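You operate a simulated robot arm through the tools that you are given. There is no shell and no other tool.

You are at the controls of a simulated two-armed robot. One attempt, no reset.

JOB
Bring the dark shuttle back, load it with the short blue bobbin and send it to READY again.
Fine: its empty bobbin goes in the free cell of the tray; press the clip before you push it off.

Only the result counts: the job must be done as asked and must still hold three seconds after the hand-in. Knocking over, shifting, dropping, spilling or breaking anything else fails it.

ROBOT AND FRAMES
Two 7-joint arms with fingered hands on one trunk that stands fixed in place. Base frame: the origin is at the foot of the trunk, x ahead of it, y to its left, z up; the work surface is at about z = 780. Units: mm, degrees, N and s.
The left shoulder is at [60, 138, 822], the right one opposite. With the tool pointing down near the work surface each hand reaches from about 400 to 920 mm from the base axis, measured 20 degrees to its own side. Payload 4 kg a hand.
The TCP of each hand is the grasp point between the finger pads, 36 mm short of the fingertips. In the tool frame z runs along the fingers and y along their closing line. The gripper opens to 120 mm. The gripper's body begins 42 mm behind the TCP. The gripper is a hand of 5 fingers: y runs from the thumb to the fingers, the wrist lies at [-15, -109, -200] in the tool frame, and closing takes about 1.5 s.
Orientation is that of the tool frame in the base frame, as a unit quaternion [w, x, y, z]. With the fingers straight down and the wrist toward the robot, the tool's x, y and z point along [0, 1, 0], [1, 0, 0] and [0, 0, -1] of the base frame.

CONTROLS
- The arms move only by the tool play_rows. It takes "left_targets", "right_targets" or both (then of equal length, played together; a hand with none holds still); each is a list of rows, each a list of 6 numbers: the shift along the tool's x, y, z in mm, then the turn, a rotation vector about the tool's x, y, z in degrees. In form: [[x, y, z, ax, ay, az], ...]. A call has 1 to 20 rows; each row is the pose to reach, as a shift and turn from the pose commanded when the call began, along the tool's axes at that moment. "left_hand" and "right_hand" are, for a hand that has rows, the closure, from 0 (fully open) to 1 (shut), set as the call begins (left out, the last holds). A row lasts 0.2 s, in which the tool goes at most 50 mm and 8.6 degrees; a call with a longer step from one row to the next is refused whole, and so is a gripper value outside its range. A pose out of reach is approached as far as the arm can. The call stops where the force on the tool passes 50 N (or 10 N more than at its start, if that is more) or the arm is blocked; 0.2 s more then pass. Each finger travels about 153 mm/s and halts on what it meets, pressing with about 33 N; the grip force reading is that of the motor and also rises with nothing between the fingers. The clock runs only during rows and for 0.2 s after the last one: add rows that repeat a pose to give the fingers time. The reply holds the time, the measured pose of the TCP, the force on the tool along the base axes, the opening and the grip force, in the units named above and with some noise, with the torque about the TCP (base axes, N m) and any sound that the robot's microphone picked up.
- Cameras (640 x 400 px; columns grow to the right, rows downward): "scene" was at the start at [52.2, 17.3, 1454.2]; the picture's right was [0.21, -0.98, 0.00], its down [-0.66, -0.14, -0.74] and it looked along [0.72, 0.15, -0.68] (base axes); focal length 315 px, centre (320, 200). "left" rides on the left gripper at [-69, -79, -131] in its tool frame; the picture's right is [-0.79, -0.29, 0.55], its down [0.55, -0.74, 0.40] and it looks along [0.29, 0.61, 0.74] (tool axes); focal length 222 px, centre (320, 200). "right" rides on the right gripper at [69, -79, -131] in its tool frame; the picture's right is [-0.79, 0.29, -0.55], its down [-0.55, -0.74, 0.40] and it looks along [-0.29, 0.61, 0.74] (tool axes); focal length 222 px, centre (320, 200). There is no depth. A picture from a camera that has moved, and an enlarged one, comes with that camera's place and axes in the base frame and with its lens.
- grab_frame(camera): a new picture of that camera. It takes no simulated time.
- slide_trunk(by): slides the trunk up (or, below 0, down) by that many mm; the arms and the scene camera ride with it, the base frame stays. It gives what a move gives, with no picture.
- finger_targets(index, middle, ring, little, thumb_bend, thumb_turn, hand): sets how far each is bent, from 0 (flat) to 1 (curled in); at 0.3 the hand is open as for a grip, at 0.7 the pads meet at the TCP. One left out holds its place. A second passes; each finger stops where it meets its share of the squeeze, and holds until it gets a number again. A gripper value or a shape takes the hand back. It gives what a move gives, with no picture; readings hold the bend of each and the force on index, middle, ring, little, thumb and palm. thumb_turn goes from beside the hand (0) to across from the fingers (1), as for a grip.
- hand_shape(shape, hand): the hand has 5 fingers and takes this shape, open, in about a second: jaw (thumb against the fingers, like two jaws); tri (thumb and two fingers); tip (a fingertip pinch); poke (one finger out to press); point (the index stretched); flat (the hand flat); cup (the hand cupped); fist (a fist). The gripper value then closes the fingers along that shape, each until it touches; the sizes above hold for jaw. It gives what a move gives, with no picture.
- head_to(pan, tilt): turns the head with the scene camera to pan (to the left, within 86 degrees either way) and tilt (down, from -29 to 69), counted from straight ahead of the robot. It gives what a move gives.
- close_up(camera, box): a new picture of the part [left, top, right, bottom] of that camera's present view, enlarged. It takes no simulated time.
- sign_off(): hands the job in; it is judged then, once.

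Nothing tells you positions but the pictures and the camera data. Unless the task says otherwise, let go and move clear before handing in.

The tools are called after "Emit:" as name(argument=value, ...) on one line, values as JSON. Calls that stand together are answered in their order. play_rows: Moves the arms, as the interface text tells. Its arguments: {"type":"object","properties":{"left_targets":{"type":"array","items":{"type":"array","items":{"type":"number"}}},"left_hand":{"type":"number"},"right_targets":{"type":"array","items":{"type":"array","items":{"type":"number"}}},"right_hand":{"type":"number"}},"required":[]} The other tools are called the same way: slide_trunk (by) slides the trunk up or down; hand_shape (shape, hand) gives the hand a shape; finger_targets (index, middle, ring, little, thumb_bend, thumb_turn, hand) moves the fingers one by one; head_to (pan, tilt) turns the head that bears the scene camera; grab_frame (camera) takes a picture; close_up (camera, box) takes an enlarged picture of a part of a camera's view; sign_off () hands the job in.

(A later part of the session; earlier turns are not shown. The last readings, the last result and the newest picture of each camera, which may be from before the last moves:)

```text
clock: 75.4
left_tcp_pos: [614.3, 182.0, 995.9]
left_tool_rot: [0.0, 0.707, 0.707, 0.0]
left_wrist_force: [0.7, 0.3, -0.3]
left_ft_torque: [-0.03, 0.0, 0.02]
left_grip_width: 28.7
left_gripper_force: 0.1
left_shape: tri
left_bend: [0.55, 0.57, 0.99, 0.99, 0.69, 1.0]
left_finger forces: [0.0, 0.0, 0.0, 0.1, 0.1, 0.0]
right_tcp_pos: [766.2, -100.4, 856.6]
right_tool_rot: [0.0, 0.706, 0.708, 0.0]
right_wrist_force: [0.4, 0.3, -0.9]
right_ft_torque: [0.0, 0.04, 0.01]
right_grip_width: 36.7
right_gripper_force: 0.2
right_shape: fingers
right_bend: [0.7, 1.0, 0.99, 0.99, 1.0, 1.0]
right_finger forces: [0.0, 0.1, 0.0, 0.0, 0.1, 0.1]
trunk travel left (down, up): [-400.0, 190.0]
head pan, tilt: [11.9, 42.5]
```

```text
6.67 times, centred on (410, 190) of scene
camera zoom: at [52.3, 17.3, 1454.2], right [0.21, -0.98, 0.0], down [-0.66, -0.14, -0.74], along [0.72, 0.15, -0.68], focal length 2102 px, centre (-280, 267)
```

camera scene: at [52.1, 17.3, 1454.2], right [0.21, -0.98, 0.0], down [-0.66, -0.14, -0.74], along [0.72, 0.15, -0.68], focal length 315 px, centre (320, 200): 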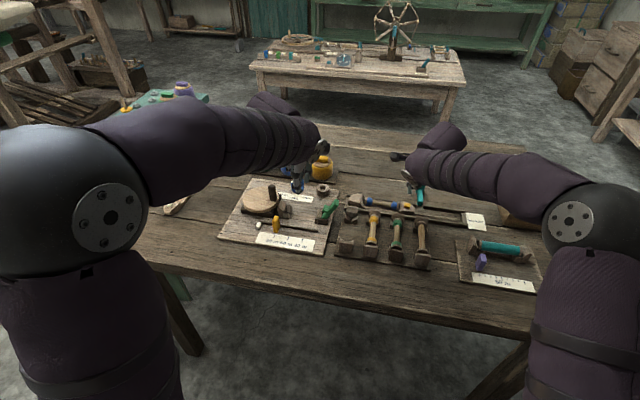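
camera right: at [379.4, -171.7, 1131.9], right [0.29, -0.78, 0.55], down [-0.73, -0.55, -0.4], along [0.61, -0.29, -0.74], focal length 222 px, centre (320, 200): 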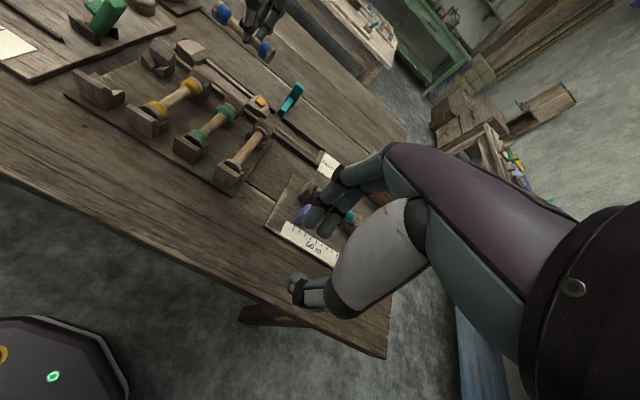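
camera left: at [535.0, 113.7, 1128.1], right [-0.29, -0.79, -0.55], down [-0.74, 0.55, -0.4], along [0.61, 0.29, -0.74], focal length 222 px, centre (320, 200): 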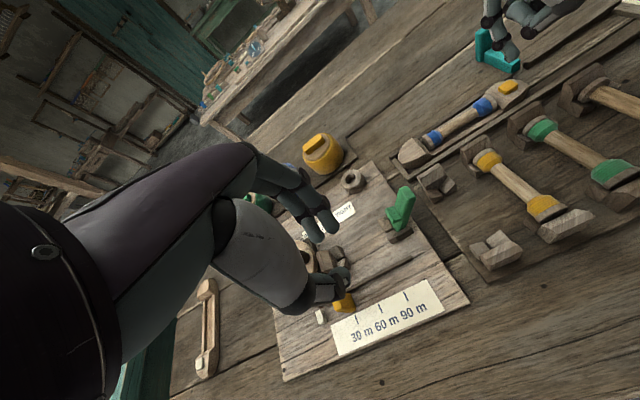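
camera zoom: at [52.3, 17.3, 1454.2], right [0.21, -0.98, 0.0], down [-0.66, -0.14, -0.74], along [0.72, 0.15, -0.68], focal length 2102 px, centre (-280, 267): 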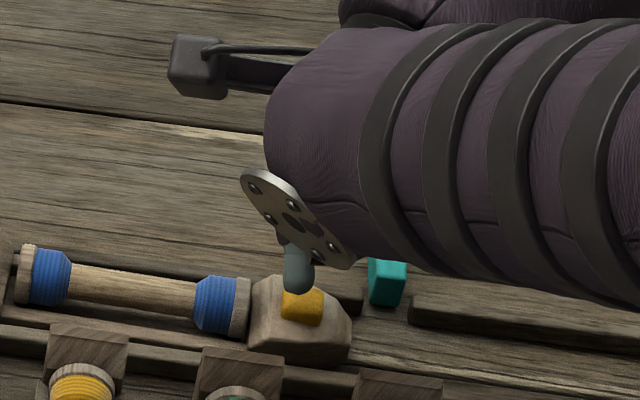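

The fingertip is directly over the clip. I press down in small steps and listen for a click.

Emit:
play_rows(right_targets=[[0, 0, 2, 0, 0, 0], [0, 0, 4, 0, 0, 0], [0, 0, 5, 0, 0, 0], [0, 0, 6, 0, 0, 0]])

Emit:
close_up(camera="right", box=[200, 150, 360, 290])

Emit:
close_up(camera="left", box=[470, 40, 570, 110])

```text
clock: 76.4
left_tcp_pos: [614.8, 183.0, 997.7]
left_tool_rot: [0.0, 0.707, 0.707, 0.0]
left_wrist_force: [-0.8, 0.2, 0.0]
left_ft_torque: [-0.02, 0.0, 0.0]
left_grip_width: 28.9
left_gripper_force: 0.2
left_shape: tri
left_bend: [0.55, 0.57, 0.99, 0.99, 0.69, 1.0]
left_finger forces: [0.0, 0.0, 0.0, 0.1, 0.0, 0.0]
right_tcp_pos: [766.1, -99.2, 852.1]
right_tool_rot: [0.0, 0.707, 0.707, 0.0]
right_wrist_force: [-0.5, -0.3, 0.3]
right_ft_torque: [0.01, -0.02, 0.06]
right_grip_width: 36.9
right_gripper_force: 0.1
right_shape: fingers
right_bend: [0.7, 1.0, 0.99, 0.99, 1.0, 1.0]
right_finger forces: [0.0, 0.1, 0.0, 0.0, 0.0, 0.0]
trunk travel left (down, up): [-400.0, 190.0]
head pan, tilt: [11.9, 42.5]
```

```text
2.86 times, centred on (280, 220) of right
camera zoom: at [686.0, -30.0, 983.4], right [0.29, -0.78, 0.55], down [-0.73, -0.55, -0.4], along [0.61, -0.29, -0.74], focal length 635 px, centre (434, 143)
```

zoom: 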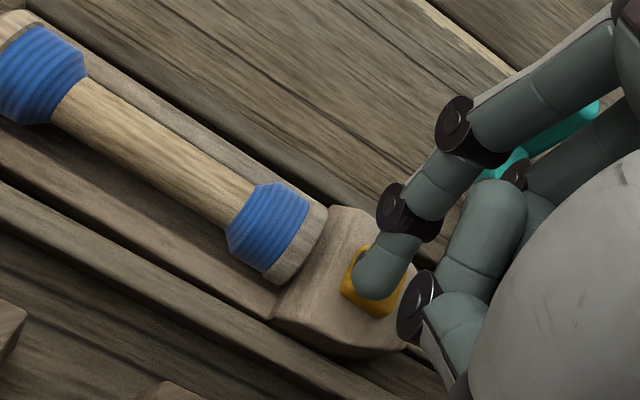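

```text
5.71 times, centred on (520, 75) of left
camera zoom: at [535.2, 113.8, 1128.0], right [-0.29, -0.79, -0.55], down [-0.74, 0.55, -0.4], along [0.61, 0.29, -0.74], focal length 1269 px, centre (-823, 914)
```

zoom: 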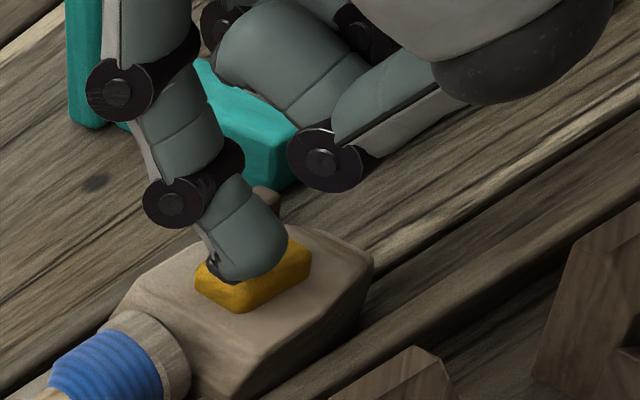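

Emit:
play_rows(right_targets=[[0, 0, 1, 0, 0, 0], [0, 0, 2, 0, 0, 0], [0, 0, 3, 0, 0, 0], [0, 0, 4, 0, 0, 0]])

Emit:
close_up(camera="left", box=[470, 40, 570, 110])

```text
clock: 77.4
left_tcp_pos: [614.3, 183.1, 997.1]
left_tool_rot: [0.0, 0.707, 0.707, 0.0]
left_wrist_force: [0.7, -0.2, 0.7]
left_ft_torque: [0.0, 0.01, 0.0]
left_grip_width: 28.6
left_gripper_force: 0.1
left_shape: tri
left_bend: [0.55, 0.57, 0.99, 0.99, 0.69, 1.0]
left_finger forces: [0.0, 0.0, 0.0, 0.1, 0.1, 0.1]
right_tcp_pos: [767.0, -99.5, 847.7]
right_tool_rot: [-0.001, 0.706, 0.708, 0.0]
right_wrist_force: [0.2, -0.1, 0.0]
right_ft_torque: [-0.01, 0.03, 0.02]
right_grip_width: 36.7
right_gripper_force: 0.1
right_shape: fingers
right_bend: [0.7, 1.0, 0.99, 0.99, 1.0, 1.0]
right_finger forces: [0.5, 0.0, 0.0, 0.1, 0.0, 0.0]
trunk travel left (down, up): [-400.0, 190.0]
head pan, tilt: [11.9, 42.5]
```

```text
5.71 times, centred on (520, 75) of left
camera zoom: at [535.1, 113.8, 1128.0], right [-0.29, -0.79, -0.55], down [-0.74, 0.55, -0.4], along [0.61, 0.29, -0.74], focal length 1269 px, centre (-823, 914)
```

zoom: 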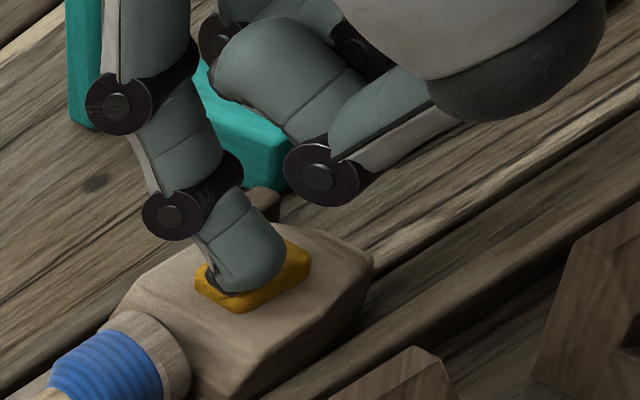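

Emit:
play_rows(right_targets=[[0, 0, 1, 0, 0, 0], [0, 0, 2, 0, 0, 0], [0, 0, 3, 0, 0, 0]])

Emit:
close_up(camera="left", box=[470, 40, 570, 110])

```text
clock: 78.2
left_tcp_pos: [614.9, 182.5, 997.0]
left_tool_rot: [0.0, 0.707, 0.707, 0.001]
left_wrist_force: [-0.5, 0.2, 0.2]
left_ft_torque: [0.01, 0.0, 0.03]
left_grip_width: 28.6
left_gripper_force: 0.1
left_shape: tri
left_bend: [0.55, 0.57, 0.99, 0.99, 0.69, 1.0]
left_finger forces: [0.1, 0.0, 0.1, 0.1, 0.1, 0.1]
right_tcp_pos: [766.6, -100.1, 845.6]
right_tool_rot: [0.0, 0.707, 0.707, 0.0]
right_wrist_force: [-0.9, 0.4, 1.6]
right_ft_torque: [0.02, -0.01, 0.0]
right_grip_width: 36.8
right_gripper_force: 0.3
right_shape: fingers
right_bend: [0.7, 1.0, 0.99, 0.99, 1.0, 1.0]
right_finger forces: [1.8, 0.1, 0.0, 0.0, 0.0, 0.1]
trunk travel left (down, up): [-400.0, 190.0]
head pan, tilt: [11.9, 42.5]
```

```text
5.71 times, centred on (520, 75) of left
camera zoom: at [535.0, 113.9, 1128.1], right [-0.29, -0.79, -0.55], down [-0.74, 0.55, -0.4], along [0.61, 0.29, -0.74], focal length 1269 px, centre (-823, 914)
```

zoom: 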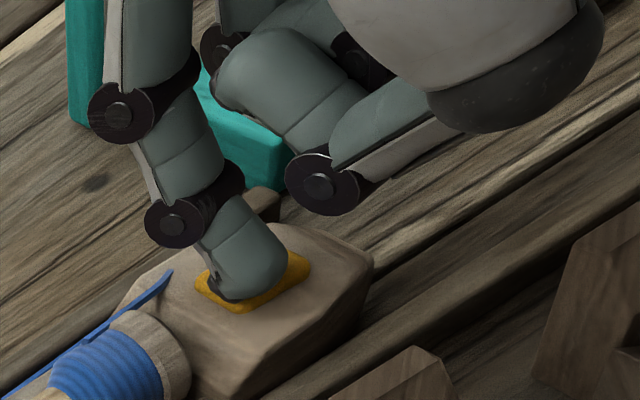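

A blue strip has appeared along the shuttle as the clip went down, so the clip seems to act. I press a bit further to be sure it is fully down.

Emit:
play_rows(right_targets=[[0, 0, 1, 0, 0, 0], [0, 0, 2, 0, 0, 0], [0, 0, 3, 0, 0, 0], [0, 0, 3, 0, 0, 0]])

Emit:
close_up(camera="left", box=[420, 40, 570, 150])

Emit:
close_up(camera="right", box=[160, 140, 360, 290])

Emit:
close_up(camera="scene", box=[345, 170, 425, 225])

```text
clock: 79.2
left_tcp_pos: [615.7, 183.3, 996.4]
left_tool_rot: [0.0, 0.707, 0.707, 0.0]
left_wrist_force: [-0.4, 0.4, 0.3]
left_ft_torque: [-0.01, -0.01, 0.04]
left_grip_width: 28.7
left_gripper_force: 0.1
left_shape: tri
left_bend: [0.55, 0.57, 0.99, 0.99, 0.69, 1.0]
left_finger forces: [0.0, 0.0, 0.0, 0.1, 0.0, 0.0]
right_tcp_pos: [767.6, -99.7, 842.2]
right_tool_rot: [0.0, 0.707, 0.707, 0.0]
right_wrist_force: [2.9, -1.1, 7.1]
right_ft_torque: [0.02, -0.12, 0.01]
right_grip_width: 36.5
right_gripper_force: 3.2
right_shape: fingers
right_bend: [0.7, 1.0, 0.99, 0.99, 1.0, 1.0]
right_finger forces: [6.7, 0.0, 0.0, 0.0, 0.1, 0.0]
trunk travel left (down, up): [-400.0, 190.0]
head pan, tilt: [11.9, 42.5]
```

```text
3.64 times, centred on (495, 95) of left
camera zoom: at [534.8, 113.9, 1128.2], right [-0.29, -0.79, -0.55], down [-0.74, 0.55, -0.4], along [0.61, 0.29, -0.74], focal length 808 px, centre (-316, 582)
```

zoom: 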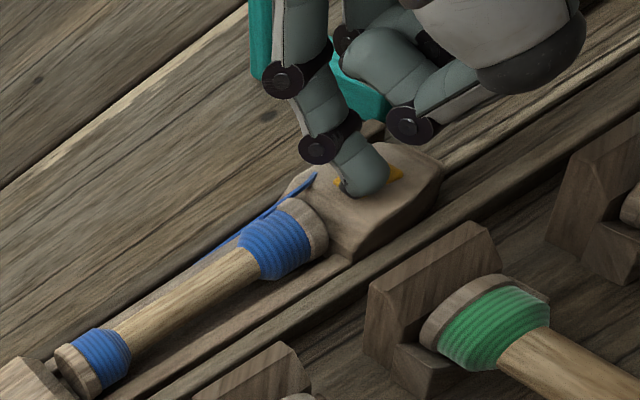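

```text
2.67 times, centred on (260, 215) of right
camera zoom: at [685.8, -30.0, 973.9], right [0.29, -0.78, 0.55], down [-0.73, -0.55, -0.4], along [0.61, -0.29, -0.74], focal length 592 px, centre (480, 160)
```

zoom: 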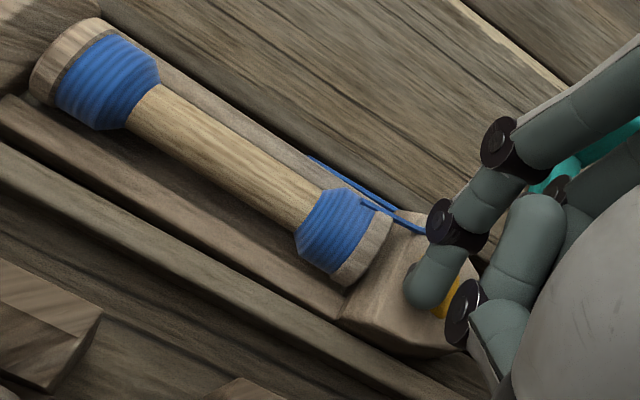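

```text
7.27 times, centred on (385, 198) of scene
camera zoom: at [51.9, 17.4, 1454.3], right [0.21, -0.98, 0.0], down [-0.66, -0.14, -0.74], along [0.72, 0.15, -0.68], focal length 2294 px, centre (-153, 218)
```

zoom: 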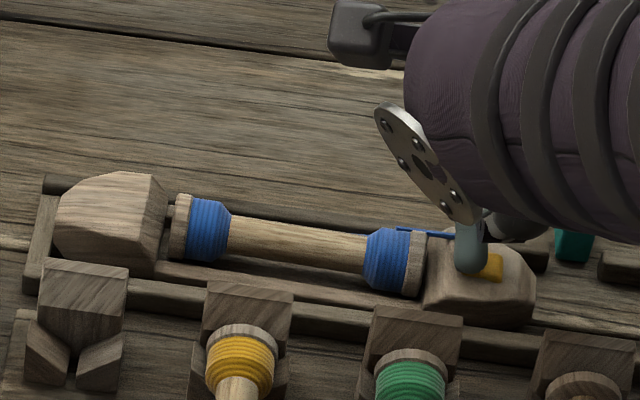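

The thread now runs from the bobbin to the nose, and the clip is nearly flush (7 N). I press to a firmer force to be sure it has bottomed.

Emit:
play_rows(right_targets=[[0, 0, 1, 0, 0, 0], [0, 0, 2, 0, 0, 0], [0, 0, 2, 0, 0, 0]])

Emit:
play_rows(right_targets=[[0, 0, -4, 0, 0, 0], [0, 0, -10, 0, 0, 0], [0, 0, -25, 0, 0, 0], [0, 0, -45, 0, 0, 0]])

Emit:
close_up(camera="scene", box=[345, 170, 425, 225])

Emit:
close_up(camera="left", box=[420, 40, 570, 150])

Emit:
close_up(camera="right", box=[160, 140, 360, 290])

```text
clock: 80.0
left_tcp_pos: [615.4, 183.7, 997.3]
left_tool_rot: [0.0, 0.707, 0.707, 0.0]
left_wrist_force: [0.2, -0.6, 0.0]
left_ft_torque: [-0.02, 0.01, 0.01]
left_grip_width: 28.6
left_gripper_force: 0.0
left_shape: tri
left_bend: [0.55, 0.57, 0.99, 0.99, 0.69, 1.0]
left_finger forces: [0.0, 0.0, 0.1, 0.0, 0.1, 0.0]
right_tcp_pos: [767.1, -98.8, 841.1]
right_tool_rot: [0.001, 0.706, 0.708, 0.001]
right_wrist_force: [4.4, 0.7, 13.1]
right_ft_torque: [0.08, -0.17, -0.03]
right_grip_width: 35.8
right_gripper_force: 7.0
right_shape: fingers
right_bend: [0.7, 1.0, 0.99, 0.99, 1.0, 1.0]
right_finger forces: [12.8, 0.1, 0.0, 0.0, 0.0, 0.0]
trunk travel left (down, up): [-400.0, 190.0]
head pan, tilt: [11.9, 42.5]
```

```text
clock: 81.0
left_tcp_pos: [614.2, 182.5, 995.4]
left_tool_rot: [0.0, 0.708, 0.707, 0.0]
left_wrist_force: [0.1, 0.8, 1.0]
left_ft_torque: [0.0, -0.01, -0.01]
left_grip_width: 28.8
left_gripper_force: 0.0
left_shape: tri
left_bend: [0.55, 0.57, 0.99, 0.99, 0.69, 1.0]
left_finger forces: [0.1, 0.0, 0.0, 0.0, 0.0, 0.0]
right_tcp_pos: [767.4, -100.8, 884.5]
right_tool_rot: [0.0, 0.707, 0.707, 0.0]
right_wrist_force: [1.0, -0.2, -0.2]
right_ft_torque: [0.03, 0.0, 0.01]
right_grip_width: 36.7
right_gripper_force: 0.1
right_shape: fingers
right_bend: [0.7, 1.0, 0.99, 0.99, 1.0, 1.0]
right_finger forces: [0.1, 0.0, 0.1, 0.0, 0.0, 0.0]
trunk travel left (down, up): [-400.0, 190.0]
head pan, tilt: [11.9, 42.5]
```

```text
7.27 times, centred on (385, 198) of scene
camera zoom: at [52.0, 17.2, 1454.1], right [0.21, -0.98, 0.0], down [-0.66, -0.14, -0.74], along [0.72, 0.15, -0.68], focal length 2294 px, centre (-153, 218)
```

zoom: 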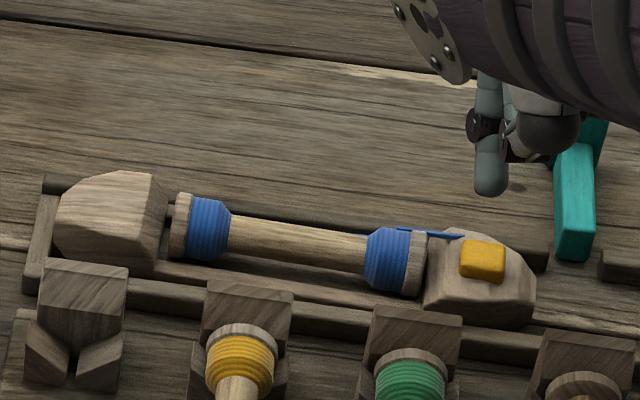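

```text
3.64 times, centred on (495, 95) of left
camera zoom: at [534.9, 113.7, 1128.0], right [-0.29, -0.79, -0.55], down [-0.74, 0.55, -0.4], along [0.61, 0.29, -0.74], focal length 808 px, centre (-316, 582)
```

zoom: 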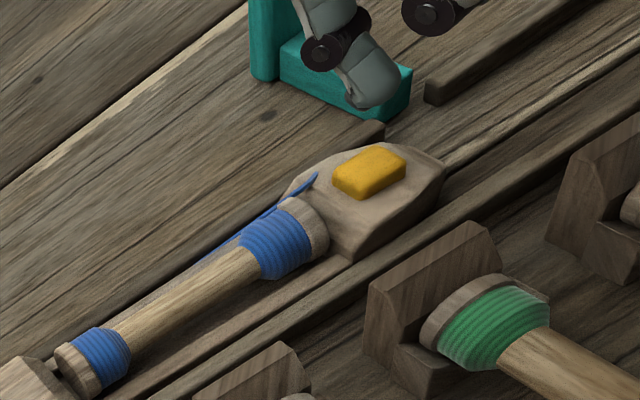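

```text
2.67 times, centred on (260, 215) of right
camera zoom: at [686.1, -30.7, 1015.7], right [0.29, -0.78, 0.55], down [-0.73, -0.55, -0.4], along [0.61, -0.29, -0.74], focal length 592 px, centre (480, 160)
```

zoom: 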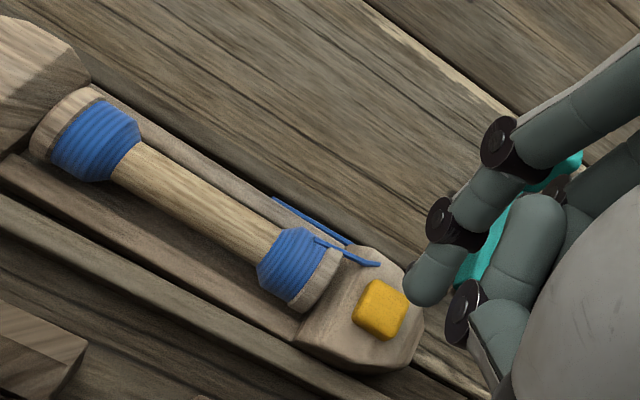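

The clip sprang back but the thread is now drawn from the bobbin to the nose, so the clip has done its work. Now the right hand withdraws to a watching place and I shape the left hand with one finger out, to push the shuttle from its left tip back to READY.

Emit:
play_rows(right_targets=[[0, -20, -20, 0, 0, 0], [-15, -60, -35, 0, 0, 0], [-32, -100, -48, 0, 0, 0], [-50, -140, -60, 0, 0, 0], [-70, -180, -72, 0, 0, 0], [-90, -220, -84, 0, 0, 0], [-110, -260, -96, 0, 0, 0], [-130, -295, -110, 0, 0, 0], [-140, -307, -116, 0, 0, 0]])

Emit:
hand_shape(hand="left", shape="poke")

Emit:
finger_targets(hand="left", middle=1.0)

Emit:
close_up(camera="scene", box=[240, 130, 440, 260])

Emit:
grab_frame(camera="right")

Emit:
grab_frame(camera="left")

```text
clock: 83.0
left_tcp_pos: [614.8, 182.4, 996.4]
left_tool_rot: [0.001, 0.707, 0.707, 0.001]
left_wrist_force: [-0.1, 0.4, 0.4]
left_ft_torque: [0.02, 0.02, 0.03]
left_grip_width: 28.8
left_gripper_force: 0.1
left_shape: tri
left_bend: [0.55, 0.57, 0.99, 0.99, 0.69, 1.0]
left_finger forces: [0.0, 0.0, 0.1, 0.0, 0.0, 0.0]
right_tcp_pos: [457.4, -240.4, 1000.9]
right_tool_rot: [-0.002, 0.706, 0.708, 0.0]
right_wrist_force: [-0.5, 0.7, 0.7]
right_ft_torque: [0.02, -0.01, 0.0]
right_grip_width: 36.8
right_gripper_force: 0.1
right_shape: fingers
right_bend: [0.7, 1.0, 0.99, 0.99, 1.0, 1.0]
right_finger forces: [0.0, 0.0, 0.0, 0.0, 0.0, 0.0]
trunk travel left (down, up): [-400.0, 190.0]
head pan, tilt: [11.9, 42.5]
```

```text
clock: 83.9
left_tcp_pos: [614.6, 182.9, 996.4]
left_tool_rot: [0.0, 0.707, 0.707, -0.001]
left_wrist_force: [0.8, -0.3, 0.3]
left_ft_torque: [0.0, 0.01, -0.03]
left_grip_width: 0.0
left_gripper_force: 0.1
left_shape: poke
left_bend: [0.7, 0.7, 0.99, 0.99, 1.0, 1.0]
left_finger forces: [0.0, 0.1, 0.0, 0.0, 0.0, 0.0]
right_tcp_pos: [458.4, -239.7, 1000.4]
right_tool_rot: [0.0, 0.707, 0.707, 0.0]
right_wrist_force: [-0.3, -0.3, 0.5]
right_ft_torque: [0.02, -0.03, 0.02]
right_grip_width: 36.7
right_gripper_force: 0.1
right_shape: fingers
right_bend: [0.7, 1.0, 0.99, 0.99, 1.0, 1.0]
right_finger forces: [0.0, 0.0, 0.1, 0.0, 0.0, 0.0]
trunk travel left (down, up): [-400.0, 190.0]
head pan, tilt: [11.9, 42.5]
```

```text
clock: 84.9
left_tcp_pos: [614.4, 183.4, 996.8]
left_tool_rot: [0.001, 0.707, 0.707, 0.0]
left_wrist_force: [0.8, -0.4, 0.2]
left_ft_torque: [0.01, -0.01, 0.0]
left_grip_width: 36.6
left_gripper_force: 0.1
left_shape: fingers
left_bend: [0.7, 1.0, 0.99, 0.99, 1.0, 1.0]
left_finger forces: [0.0, 0.0, 0.1, 0.0, 0.0, 0.1]
right_tcp_pos: [458.3, -239.1, 1000.6]
right_tool_rot: [-0.001, 0.706, 0.708, 0.0]
right_wrist_force: [0.7, -0.5, 0.6]
right_ft_torque: [0.04, -0.02, 0.02]
right_grip_width: 36.6
right_gripper_force: 0.0
right_shape: fingers
right_bend: [0.7, 1.0, 0.99, 0.99, 1.0, 1.0]
right_finger forces: [0.0, 0.1, 0.1, 0.0, 0.0, 0.0]
trunk travel left (down, up): [-400.0, 190.0]
head pan, tilt: [11.9, 42.5]
```

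```text
3.08 times, centred on (340, 195) of scene
camera zoom: at [52.2, 17.3, 1454.2], right [0.21, -0.98, 0.0], down [-0.66, -0.14, -0.74], along [0.72, 0.15, -0.68], focal length 970 px, centre (258, 215)
```

zoom: 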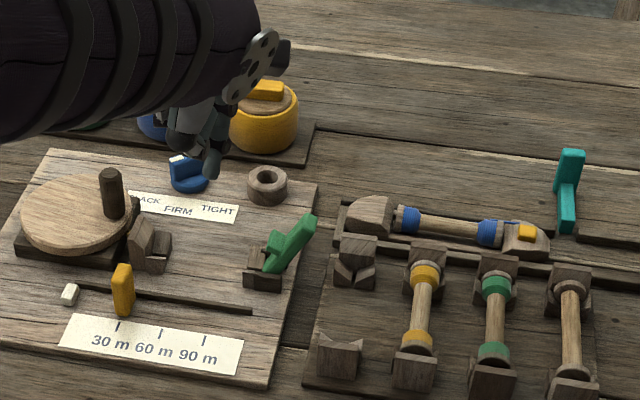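

```text
taken
camera right: at [377.0, -169.8, 1132.1], right [0.29, -0.78, 0.55], down [-0.73, -0.55, -0.4], along [0.61, -0.29, -0.74], focal length 222 px, centre (320, 200)
```

right: 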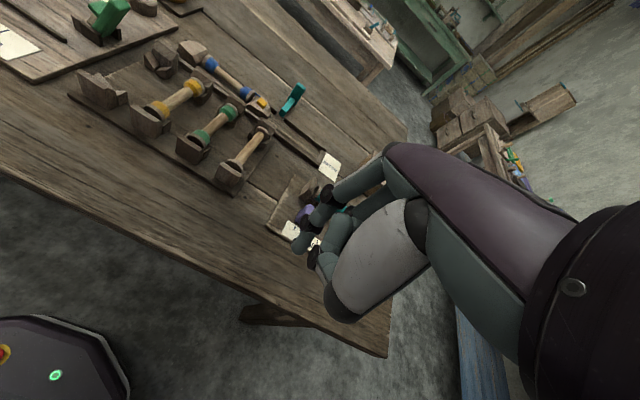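

```text
taken
camera left: at [535.1, 113.8, 1128.0], right [-0.29, -0.79, -0.55], down [-0.74, 0.55, -0.4], along [0.61, 0.29, -0.74], focal length 222 px, centre (320, 200)
```

left: 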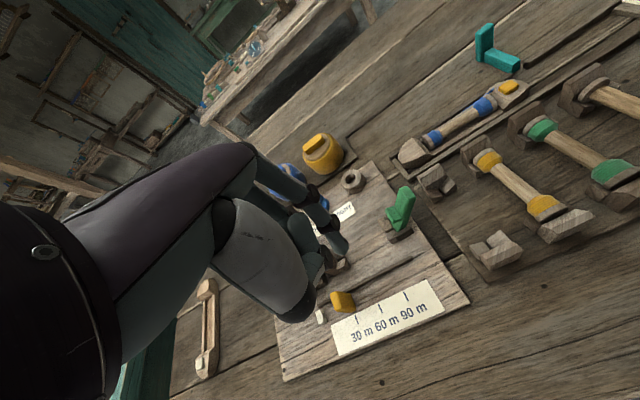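

Emit:
play_rows(left_targets=[[-14, 26, 10, 0, 0, 0], [-28, 52, 22, 0, 0, 0], [-43, 78, 36, 0, 0, 0], [-58, 104, 52, 0, 0, 0], [-72, 130, 70, 0, 0, 0], [-86, 154, 90, 0, 0, 0], [-86, 154, 90, 0, 0, 0]])

Emit:
close_up(camera="left", box=[240, 140, 440, 340])

Emit:
close_up(camera="right", box=[120, 0, 300, 130])

Emit:
close_up(camera="scene", box=[290, 130, 450, 240])

```text
clock: 86.5
left_tcp_pos: [767.2, 96.7, 904.8]
left_tool_rot: [0.001, 0.707, 0.708, 0.001]
left_wrist_force: [-0.4, -0.4, 0.2]
left_ft_torque: [-0.01, -0.03, 0.01]
left_grip_width: 36.7
left_gripper_force: 0.1
left_shape: fingers
left_bend: [0.7, 1.0, 0.99, 0.99, 1.0, 1.0]
left_finger forces: [0.0, 0.0, 0.0, 0.0, 0.0, 0.1]
right_tcp_pos: [457.7, -239.3, 1000.6]
right_tool_rot: [0.0, 0.706, 0.708, 0.0]
right_wrist_force: [-1.0, -0.9, 0.1]
right_ft_torque: [0.02, 0.0, -0.03]
right_grip_width: 36.9
right_gripper_force: 0.1
right_shape: fingers
right_bend: [0.7, 1.0, 0.99, 0.99, 1.0, 1.0]
right_finger forces: [0.1, 0.0, 0.0, 0.0, 0.1, 0.0]
trunk travel left (down, up): [-400.0, 190.0]
head pan, tilt: [11.9, 42.5]
```

```text
2.00 times, centred on (340, 240) of left
camera zoom: at [687.6, 28.9, 1036.0], right [-0.29, -0.79, -0.55], down [-0.74, 0.55, -0.4], along [0.61, 0.29, -0.74], focal length 444 px, centre (280, 120)
```

zoom: 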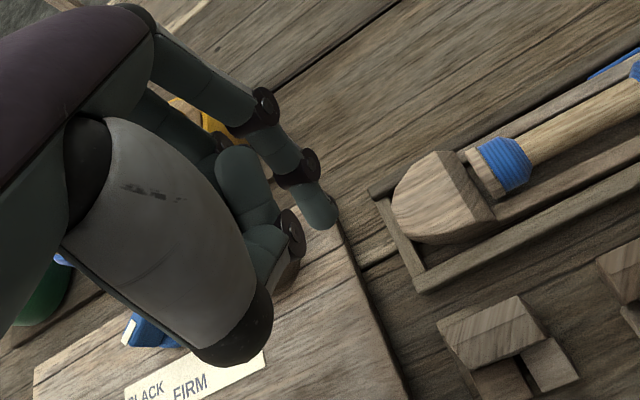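

```text
3.08 times, centred on (210, 65) of right
camera zoom: at [376.9, -169.8, 1132.2], right [0.29, -0.78, 0.55], down [-0.73, -0.55, -0.4], along [0.61, -0.29, -0.74], focal length 684 px, centre (658, 615)
```

zoom: 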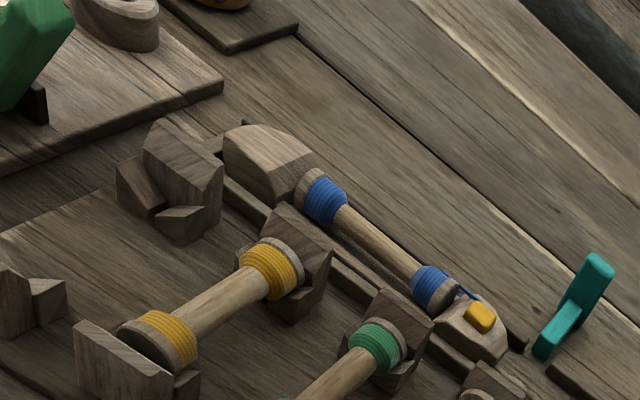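

```text
3.64 times, centred on (370, 185) of scene
camera zoom: at [52.1, 17.3, 1454.2], right [0.21, -0.98, 0.0], down [-0.66, -0.14, -0.74], along [0.72, 0.15, -0.68], focal length 1147 px, centre (138, 254)
```

zoom: 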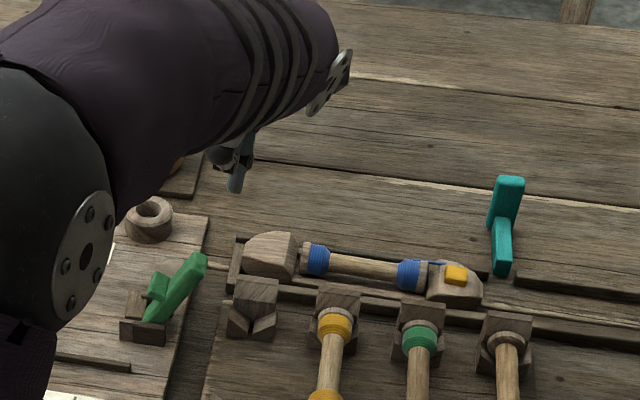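

The left finger is just beyond the shuttle's left tip (y≈77) and clear of the washer, jar and lever. I lower it so the tip is slightly above the end wall's height.

Emit:
play_rows(left_targets=[[0, 4, 18, 0, 0, 0], [0, 4, 36, 0, 0, 0], [0, 4, 52, 0, 0, 0], [0, 4, 64, 0, 0, 0], [0, 4, 69, 0, 0, 0]])

Emit:
close_up(camera="left", box=[260, 160, 420, 300])

Emit:
close_up(camera="right", box=[140, 0, 260, 100])

Emit:
close_up(camera="scene", box=[320, 150, 420, 220])

```text
clock: 87.7
left_tcp_pos: [770.9, 97.5, 836.5]
left_tool_rot: [0.0, 0.707, 0.707, 0.001]
left_wrist_force: [0.4, -0.3, 0.8]
left_ft_torque: [-0.03, 0.0, -0.01]
left_grip_width: 36.4
left_gripper_force: 0.0
left_shape: fingers
left_bend: [0.7, 1.0, 0.99, 0.99, 1.0, 1.0]
left_finger forces: [0.0, 0.0, 0.0, 0.0, 0.1, 0.0]
right_tcp_pos: [458.0, -239.8, 1001.5]
right_tool_rot: [0.001, 0.707, 0.708, 0.0]
right_wrist_force: [0.6, -0.7, -0.3]
right_ft_torque: [0.02, -0.03, 0.01]
right_grip_width: 36.6
right_gripper_force: 0.0
right_shape: fingers
right_bend: [0.7, 1.0, 0.99, 0.99, 1.0, 1.0]
right_finger forces: [0.0, 0.0, 0.1, 0.0, 0.0, 0.1]
trunk travel left (down, up): [-400.0, 190.0]
head pan, tilt: [11.9, 42.5]
```

```text
2.86 times, centred on (340, 230) of left
camera zoom: at [691.4, 28.4, 967.6], right [-0.29, -0.79, -0.55], down [-0.74, 0.55, -0.4], along [0.61, 0.29, -0.74], focal length 635 px, centre (263, 114)
```

zoom: 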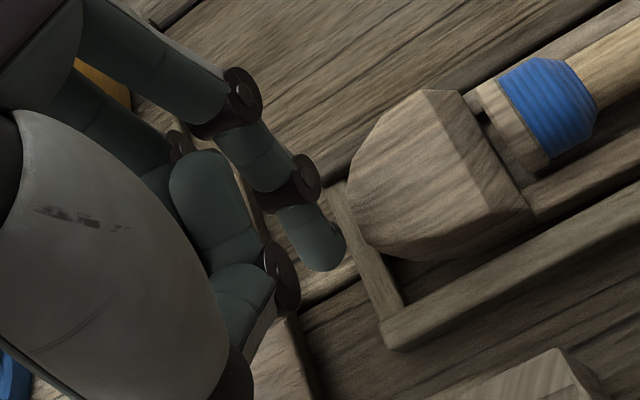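

```text
4.00 times, centred on (200, 50) of right
camera zoom: at [377.1, -169.9, 1132.1], right [0.29, -0.78, 0.55], down [-0.73, -0.55, -0.4], along [0.61, -0.29, -0.74], focal length 888 px, centre (800, 800)
```

zoom: 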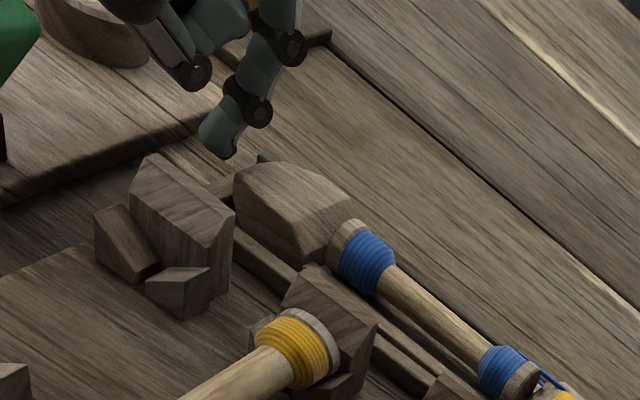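

```text
5.71 times, centred on (370, 185) of scene
camera zoom: at [52.3, 17.2, 1454.2], right [0.21, -0.98, 0.0], down [-0.66, -0.14, -0.74], along [0.72, 0.15, -0.68], focal length 1802 px, centre (34, 286)
```

zoom: 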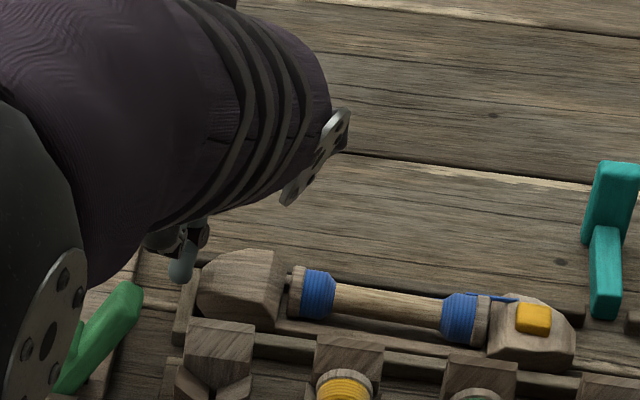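

Emit:
play_rows(left_targets=[[0, 0, 4, 0, 0, 0], [-4, 0, 4, 0, 0, 0], [-8, 0, 4, 0, 0, 0], [-12, 0, 4, 0, 0, 0], [-16, 0, 4, 0, 0, 0], [-20, 0, 4, 0, 0, 0]])

Emit:
close_up(camera="left", box=[260, 160, 420, 300])

Emit:
close_up(camera="right", box=[140, 0, 260, 100])

Emit:
close_up(camera="scene", box=[320, 150, 420, 220])

```text
clock: 89.1
left_tcp_pos: [771.1, 77.7, 832.7]
left_tool_rot: [0.001, 0.706, 0.708, 0.0]
left_wrist_force: [0.5, 1.0, 0.5]
left_ft_torque: [0.01, -0.01, 0.03]
left_grip_width: 36.4
left_gripper_force: 0.1
left_shape: fingers
left_bend: [0.7, 1.0, 0.99, 0.99, 1.0, 1.0]
left_finger forces: [0.5, 0.0, 0.1, 0.0, 0.1, 0.0]
right_tcp_pos: [458.3, -240.3, 1000.1]
right_tool_rot: [0.0, 0.707, 0.707, 0.0]
right_wrist_force: [0.0, 0.4, 0.4]
right_ft_torque: [0.01, 0.01, 0.0]
right_grip_width: 36.7
right_gripper_force: 0.1
right_shape: fingers
right_bend: [0.7, 1.0, 0.99, 0.99, 1.0, 1.0]
right_finger forces: [0.1, 0.1, 0.0, 0.0, 0.1, 0.0]
trunk travel left (down, up): [-400.0, 190.0]
head pan, tilt: [11.9, 42.5]
```

```text
2.86 times, centred on (340, 230) of left
camera zoom: at [690.7, 8.6, 964.2], right [-0.29, -0.79, -0.55], down [-0.74, 0.55, -0.4], along [0.61, 0.29, -0.74], focal length 635 px, centre (263, 114)
```

zoom: 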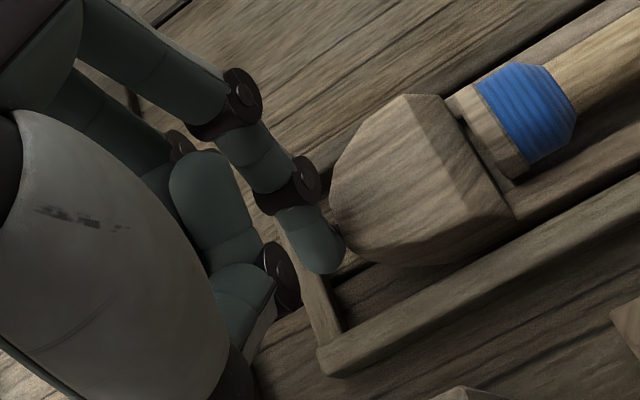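

```text
4.00 times, centred on (200, 50) of right
camera zoom: at [377.0, -169.9, 1132.1], right [0.29, -0.78, 0.55], down [-0.73, -0.55, -0.4], along [0.61, -0.29, -0.74], focal length 888 px, centre (800, 800)
```

zoom: 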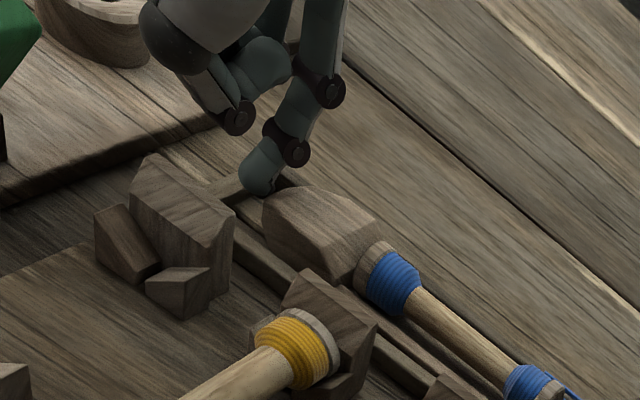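

```text
5.71 times, centred on (370, 185) of scene
camera zoom: at [52.2, 17.2, 1454.2], right [0.21, -0.98, 0.0], down [-0.66, -0.14, -0.74], along [0.72, 0.15, -0.68], focal length 1802 px, centre (34, 286)
```

zoom: 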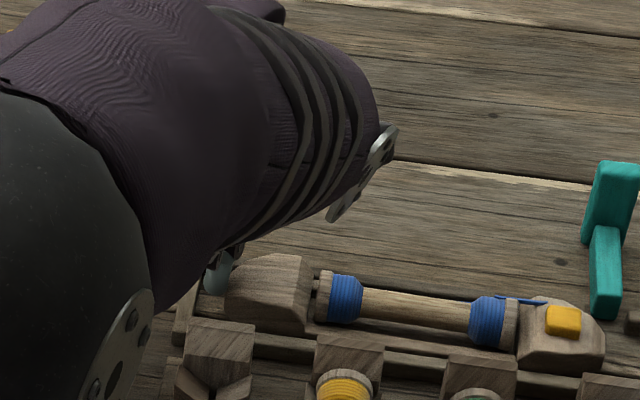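

The shuttle slides smoothly toward READY. I go on a little, lower the finger inside the track for a squarer push, and continue.

Emit:
play_rows(left_targets=[[-5, 0, 0, 0, 0, 0], [-10, 0, 0, 0, 0, 0], [-13, 0, 0, 0, 0, 0], [-10, 0, 0, 0, 0, 0], [-10, 0, 5, 0, 0, 0], [-14, 0, 5, 0, 0, 0], [-20, 0, 5, 0, 0, 0], [-26, 0, 5, 0, 0, 0], [-32, 0, 5, 0, 0, 0], [-38, 0, 5, 0, 0, 0], [-44, 0, 5, 0, 0, 0]])

Emit:
close_up(camera="left", box=[260, 130, 460, 300])

Emit:
close_up(camera="scene", box=[330, 150, 490, 250])

Emit:
close_up(camera="right", box=[140, 0, 320, 140])

```text
clock: 91.5
left_tcp_pos: [770.8, 32.2, 828.8]
left_tool_rot: [0.0, 0.706, 0.708, 0.0]
left_wrist_force: [0.5, -0.1, 1.0]
left_ft_torque: [-0.01, 0.0, 0.03]
left_grip_width: 36.7
left_gripper_force: 0.1
left_shape: fingers
left_bend: [0.7, 1.0, 0.99, 0.99, 1.0, 1.0]
left_finger forces: [0.4, 0.0, 0.0, 0.0, 0.0, 0.0]
right_tcp_pos: [458.1, -238.9, 999.8]
right_tool_rot: [0.0, 0.707, 0.708, 0.0]
right_wrist_force: [0.8, -0.6, -0.5]
right_ft_torque: [0.03, 0.0, 0.02]
right_grip_width: 36.6
right_gripper_force: 0.1
right_shape: fingers
right_bend: [0.7, 1.0, 0.99, 0.99, 1.0, 1.0]
right_finger forces: [0.1, 0.0, 0.1, 0.0, 0.0, 0.0]
trunk travel left (down, up): [-400.0, 190.0]
head pan, tilt: [11.9, 42.5]
```

```text
2.35 times, centred on (360, 215) of left
camera zoom: at [689.9, -35.7, 959.7], right [-0.29, -0.79, -0.55], down [-0.74, 0.55, -0.4], along [0.61, 0.29, -0.74], focal length 523 px, centre (226, 165)
```

zoom: 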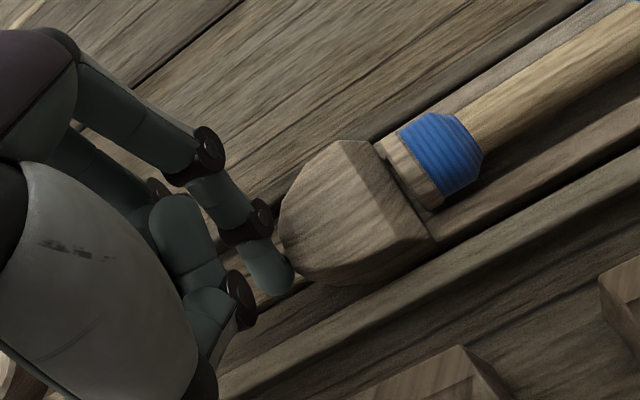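

```text
4.00 times, centred on (410, 200) of scene
camera zoom: at [52.2, 17.2, 1454.2], right [0.21, -0.98, 0.0], down [-0.66, -0.14, -0.74], along [0.72, 0.15, -0.68], focal length 1262 px, centre (-40, 200)
```

zoom: 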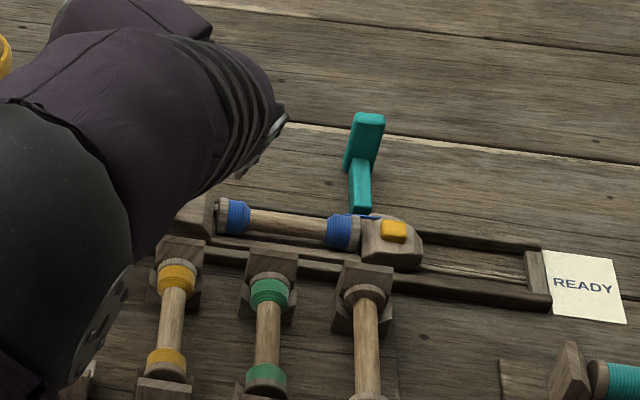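

```text
2.86 times, centred on (230, 70) of right
camera zoom: at [377.0, -169.9, 1132.1], right [0.29, -0.78, 0.55], down [-0.73, -0.55, -0.4], along [0.61, -0.29, -0.74], focal length 635 px, centre (577, 571)
```

zoom: 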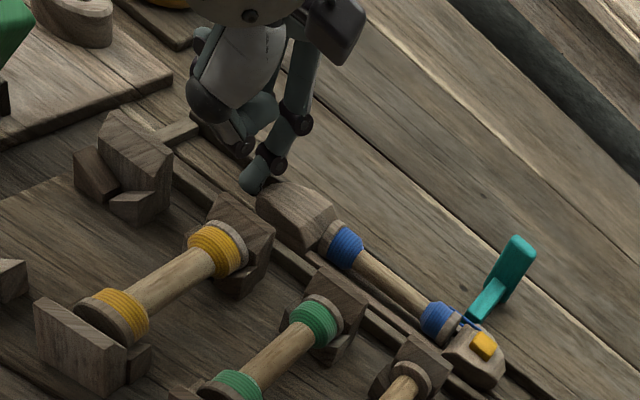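

Emit:
play_rows(left_targets=[[-6, 0, 0, 0, 0, 0], [-12, 0, 0, 0, 0, 0], [-18, 0, 0, 0, 0, 0], [-24, 0, 0, 0, 0, 0], [-30, 0, 0, 0, 0, 0], [-36, 0, 0, 0, 0, 0], [-42, 0, 0, 0, 0, 0], [-47, 0, 0, 0, 0, 0], [-50, 0, 0, 0, 0, 0]])

Emit:
close_up(camera="scene", box=[350, 150, 510, 250])

Emit:
close_up(camera="left", box=[260, 100, 500, 300])

Emit:
close_up(camera="right", box=[170, 20, 370, 180])

```text
clock: 93.5
left_tcp_pos: [771.0, -16.8, 827.5]
left_tool_rot: [0.0, 0.708, 0.707, 0.0]
left_wrist_force: [0.6, 0.7, -0.8]
left_ft_torque: [0.03, 0.04, 0.01]
left_grip_width: 36.4
left_gripper_force: 0.1
left_shape: fingers
left_bend: [0.7, 1.0, 0.99, 0.99, 1.0, 1.0]
left_finger forces: [0.8, 0.0, 0.0, 0.0, 0.1, 0.0]
right_tcp_pos: [457.5, -239.6, 1000.1]
right_tool_rot: [0.0, 0.706, 0.708, -0.001]
right_wrist_force: [0.6, -0.1, 0.3]
right_ft_torque: [0.03, 0.02, 0.0]
right_grip_width: 37.0
right_gripper_force: 0.1
right_shape: fingers
right_bend: [0.7, 1.0, 0.99, 0.99, 1.0, 1.0]
right_finger forces: [0.0, 0.0, 0.0, 0.0, 0.1, 0.0]
trunk travel left (down, up): [-400.0, 190.0]
head pan, tilt: [11.9, 42.5]
```

```text
4.00 times, centred on (430, 200) of scene
camera zoom: at [52.2, 17.2, 1454.2], right [0.21, -0.98, 0.0], down [-0.66, -0.14, -0.74], along [0.72, 0.15, -0.68], focal length 1262 px, centre (-120, 200)
```

zoom: 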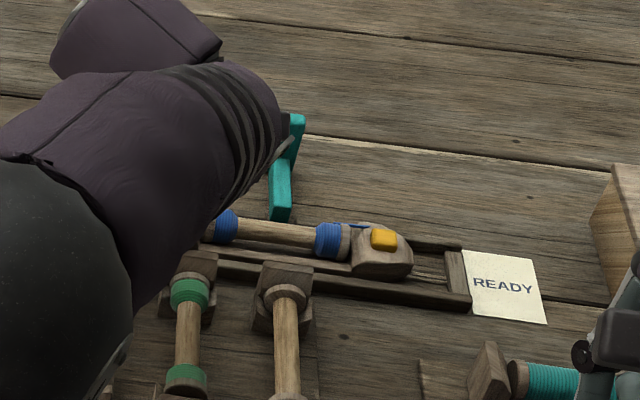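

```text
2.00 times, centred on (380, 200) of left
camera zoom: at [691.6, -85.9, 959.1], right [-0.29, -0.79, -0.55], down [-0.74, 0.55, -0.4], along [0.61, 0.29, -0.74], focal length 444 px, centre (200, 200)
```

zoom: 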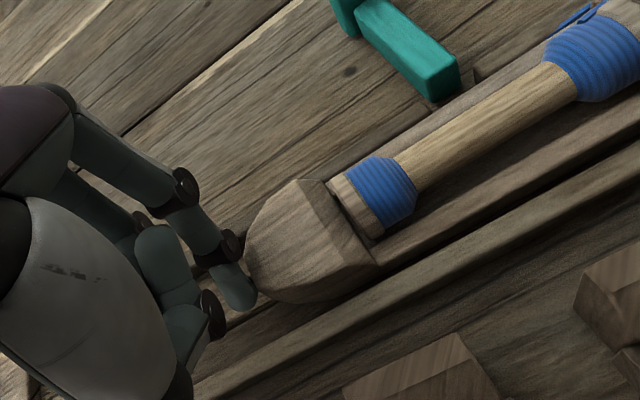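

```text
2.50 times, centred on (270, 100) of right
camera zoom: at [377.1, -169.9, 1132.1], right [0.29, -0.78, 0.55], down [-0.73, -0.55, -0.4], along [0.61, -0.29, -0.74], focal length 555 px, centre (445, 450)
```

zoom: 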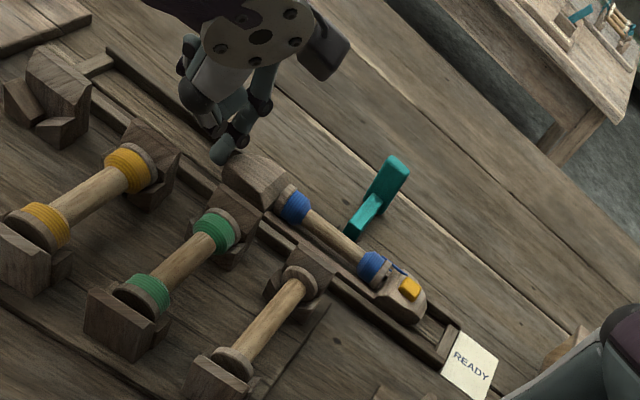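

About 24 mm remain to the end stop at READY. Pushing on, slowly at the end.

Emit:
play_rows(left_targets=[[-5, 0, 0, 0, 0, 0], [-10, 0, 0, 0, 0, 0], [-14, 0, 0, 0, 0, 0], [-17, 0, 0, 0, 0, 0], [-20, 0, 0, 0, 0, 0], [-20, 0, 0, 0, 0, 0]])

Emit:
close_up(camera="scene", box=[390, 170, 500, 240])

Emit:
close_up(camera="right", box=[220, 60, 370, 180])

```text
clock: 94.9
left_tcp_pos: [771.2, -36.3, 826.9]
left_tool_rot: [0.0, 0.707, 0.707, 0.0]
left_wrist_force: [-0.7, 0.3, 0.3]
left_ft_torque: [0.03, 0.0, 0.02]
left_grip_width: 36.7
left_gripper_force: 0.1
left_shape: fingers
left_bend: [0.7, 1.0, 0.99, 0.99, 1.0, 1.0]
left_finger forces: [0.7, 0.0, 0.1, 0.1, 0.1, 0.1]
right_tcp_pos: [456.9, -240.0, 1000.7]
right_tool_rot: [0.0, 0.707, 0.707, 0.0]
right_wrist_force: [0.0, 0.3, 0.2]
right_ft_torque: [-0.03, -0.03, -0.02]
right_grip_width: 36.7
right_gripper_force: 0.2
right_shape: fingers
right_bend: [0.7, 1.0, 0.99, 0.99, 1.0, 1.0]
right_finger forces: [0.0, 0.1, 0.0, 0.0, 0.0, 0.0]
trunk travel left (down, up): [-400.0, 190.0]
head pan, tilt: [11.9, 42.5]
```

```text
5.71 times, centred on (445, 205) of scene
camera zoom: at [52.2, 17.2, 1454.2], right [0.21, -0.98, 0.0], down [-0.66, -0.14, -0.74], along [0.72, 0.15, -0.68], focal length 1802 px, centre (-394, 171)
```

zoom: 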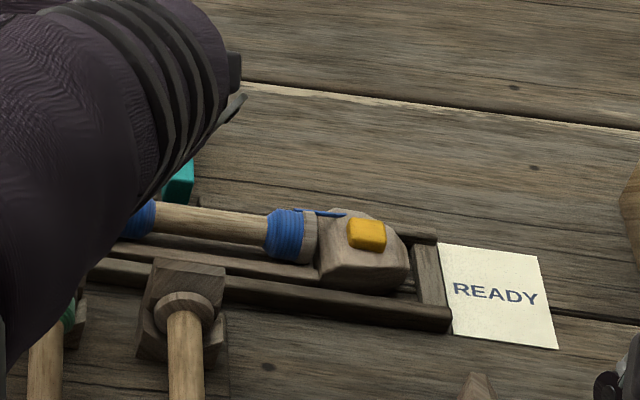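

```text
3.33 times, centred on (295, 120) of right
camera zoom: at [377.0, -169.9, 1132.1], right [0.29, -0.78, 0.55], down [-0.73, -0.55, -0.4], along [0.61, -0.29, -0.74], focal length 740 px, centre (403, 467)
```

zoom: 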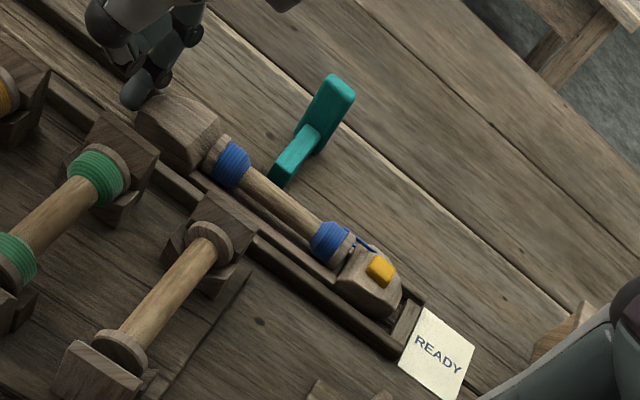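

About 4 mm short of its starting position by comparison. I push the last bit until the force shows it has met the stop.

Emit:
play_rows(left_targets=[[-1.5, 0, 0, 0, 0, 0], [-3, 0, 0, 0, 0, 0], [-4, 0, 0, 0, 0, 0], [-5, 0, 0, 0, 0, 0]])

Emit:
close_up(camera="scene", box=[380, 170, 490, 240])

```text
clock: 95.9
left_tcp_pos: [771.5, -42.3, 827.8]
left_tool_rot: [0.0, 0.707, 0.707, 0.0]
left_wrist_force: [0.2, 1.0, -0.3]
left_ft_torque: [0.0, -0.01, -0.02]
left_grip_width: 36.7
left_gripper_force: 0.3
left_shape: fingers
left_bend: [0.7, 1.0, 0.99, 0.99, 1.0, 1.0]
left_finger forces: [0.5, 0.0, 0.0, 0.0, 0.0, 0.0]
right_tcp_pos: [457.5, -238.4, 1000.3]
right_tool_rot: [0.0, 0.706, 0.708, 0.0]
right_wrist_force: [-0.5, -1.2, 0.0]
right_ft_torque: [0.01, 0.01, 0.03]
right_grip_width: 36.7
right_gripper_force: 0.0
right_shape: fingers
right_bend: [0.7, 1.0, 0.99, 0.99, 1.0, 1.0]
right_finger forces: [0.0, 0.0, 0.0, 0.0, 0.1, 0.1]
trunk travel left (down, up): [-400.0, 190.0]
head pan, tilt: [11.9, 42.5]
```

```text
5.71 times, centred on (435, 205) of scene
camera zoom: at [52.2, 17.2, 1454.2], right [0.21, -0.98, 0.0], down [-0.66, -0.14, -0.74], along [0.72, 0.15, -0.68], focal length 1802 px, centre (-337, 171)
```

zoom: 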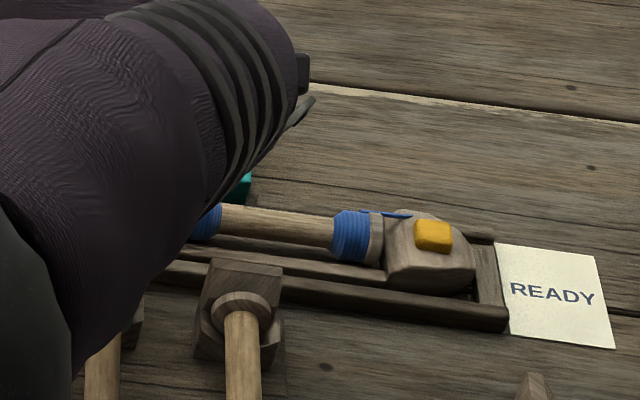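

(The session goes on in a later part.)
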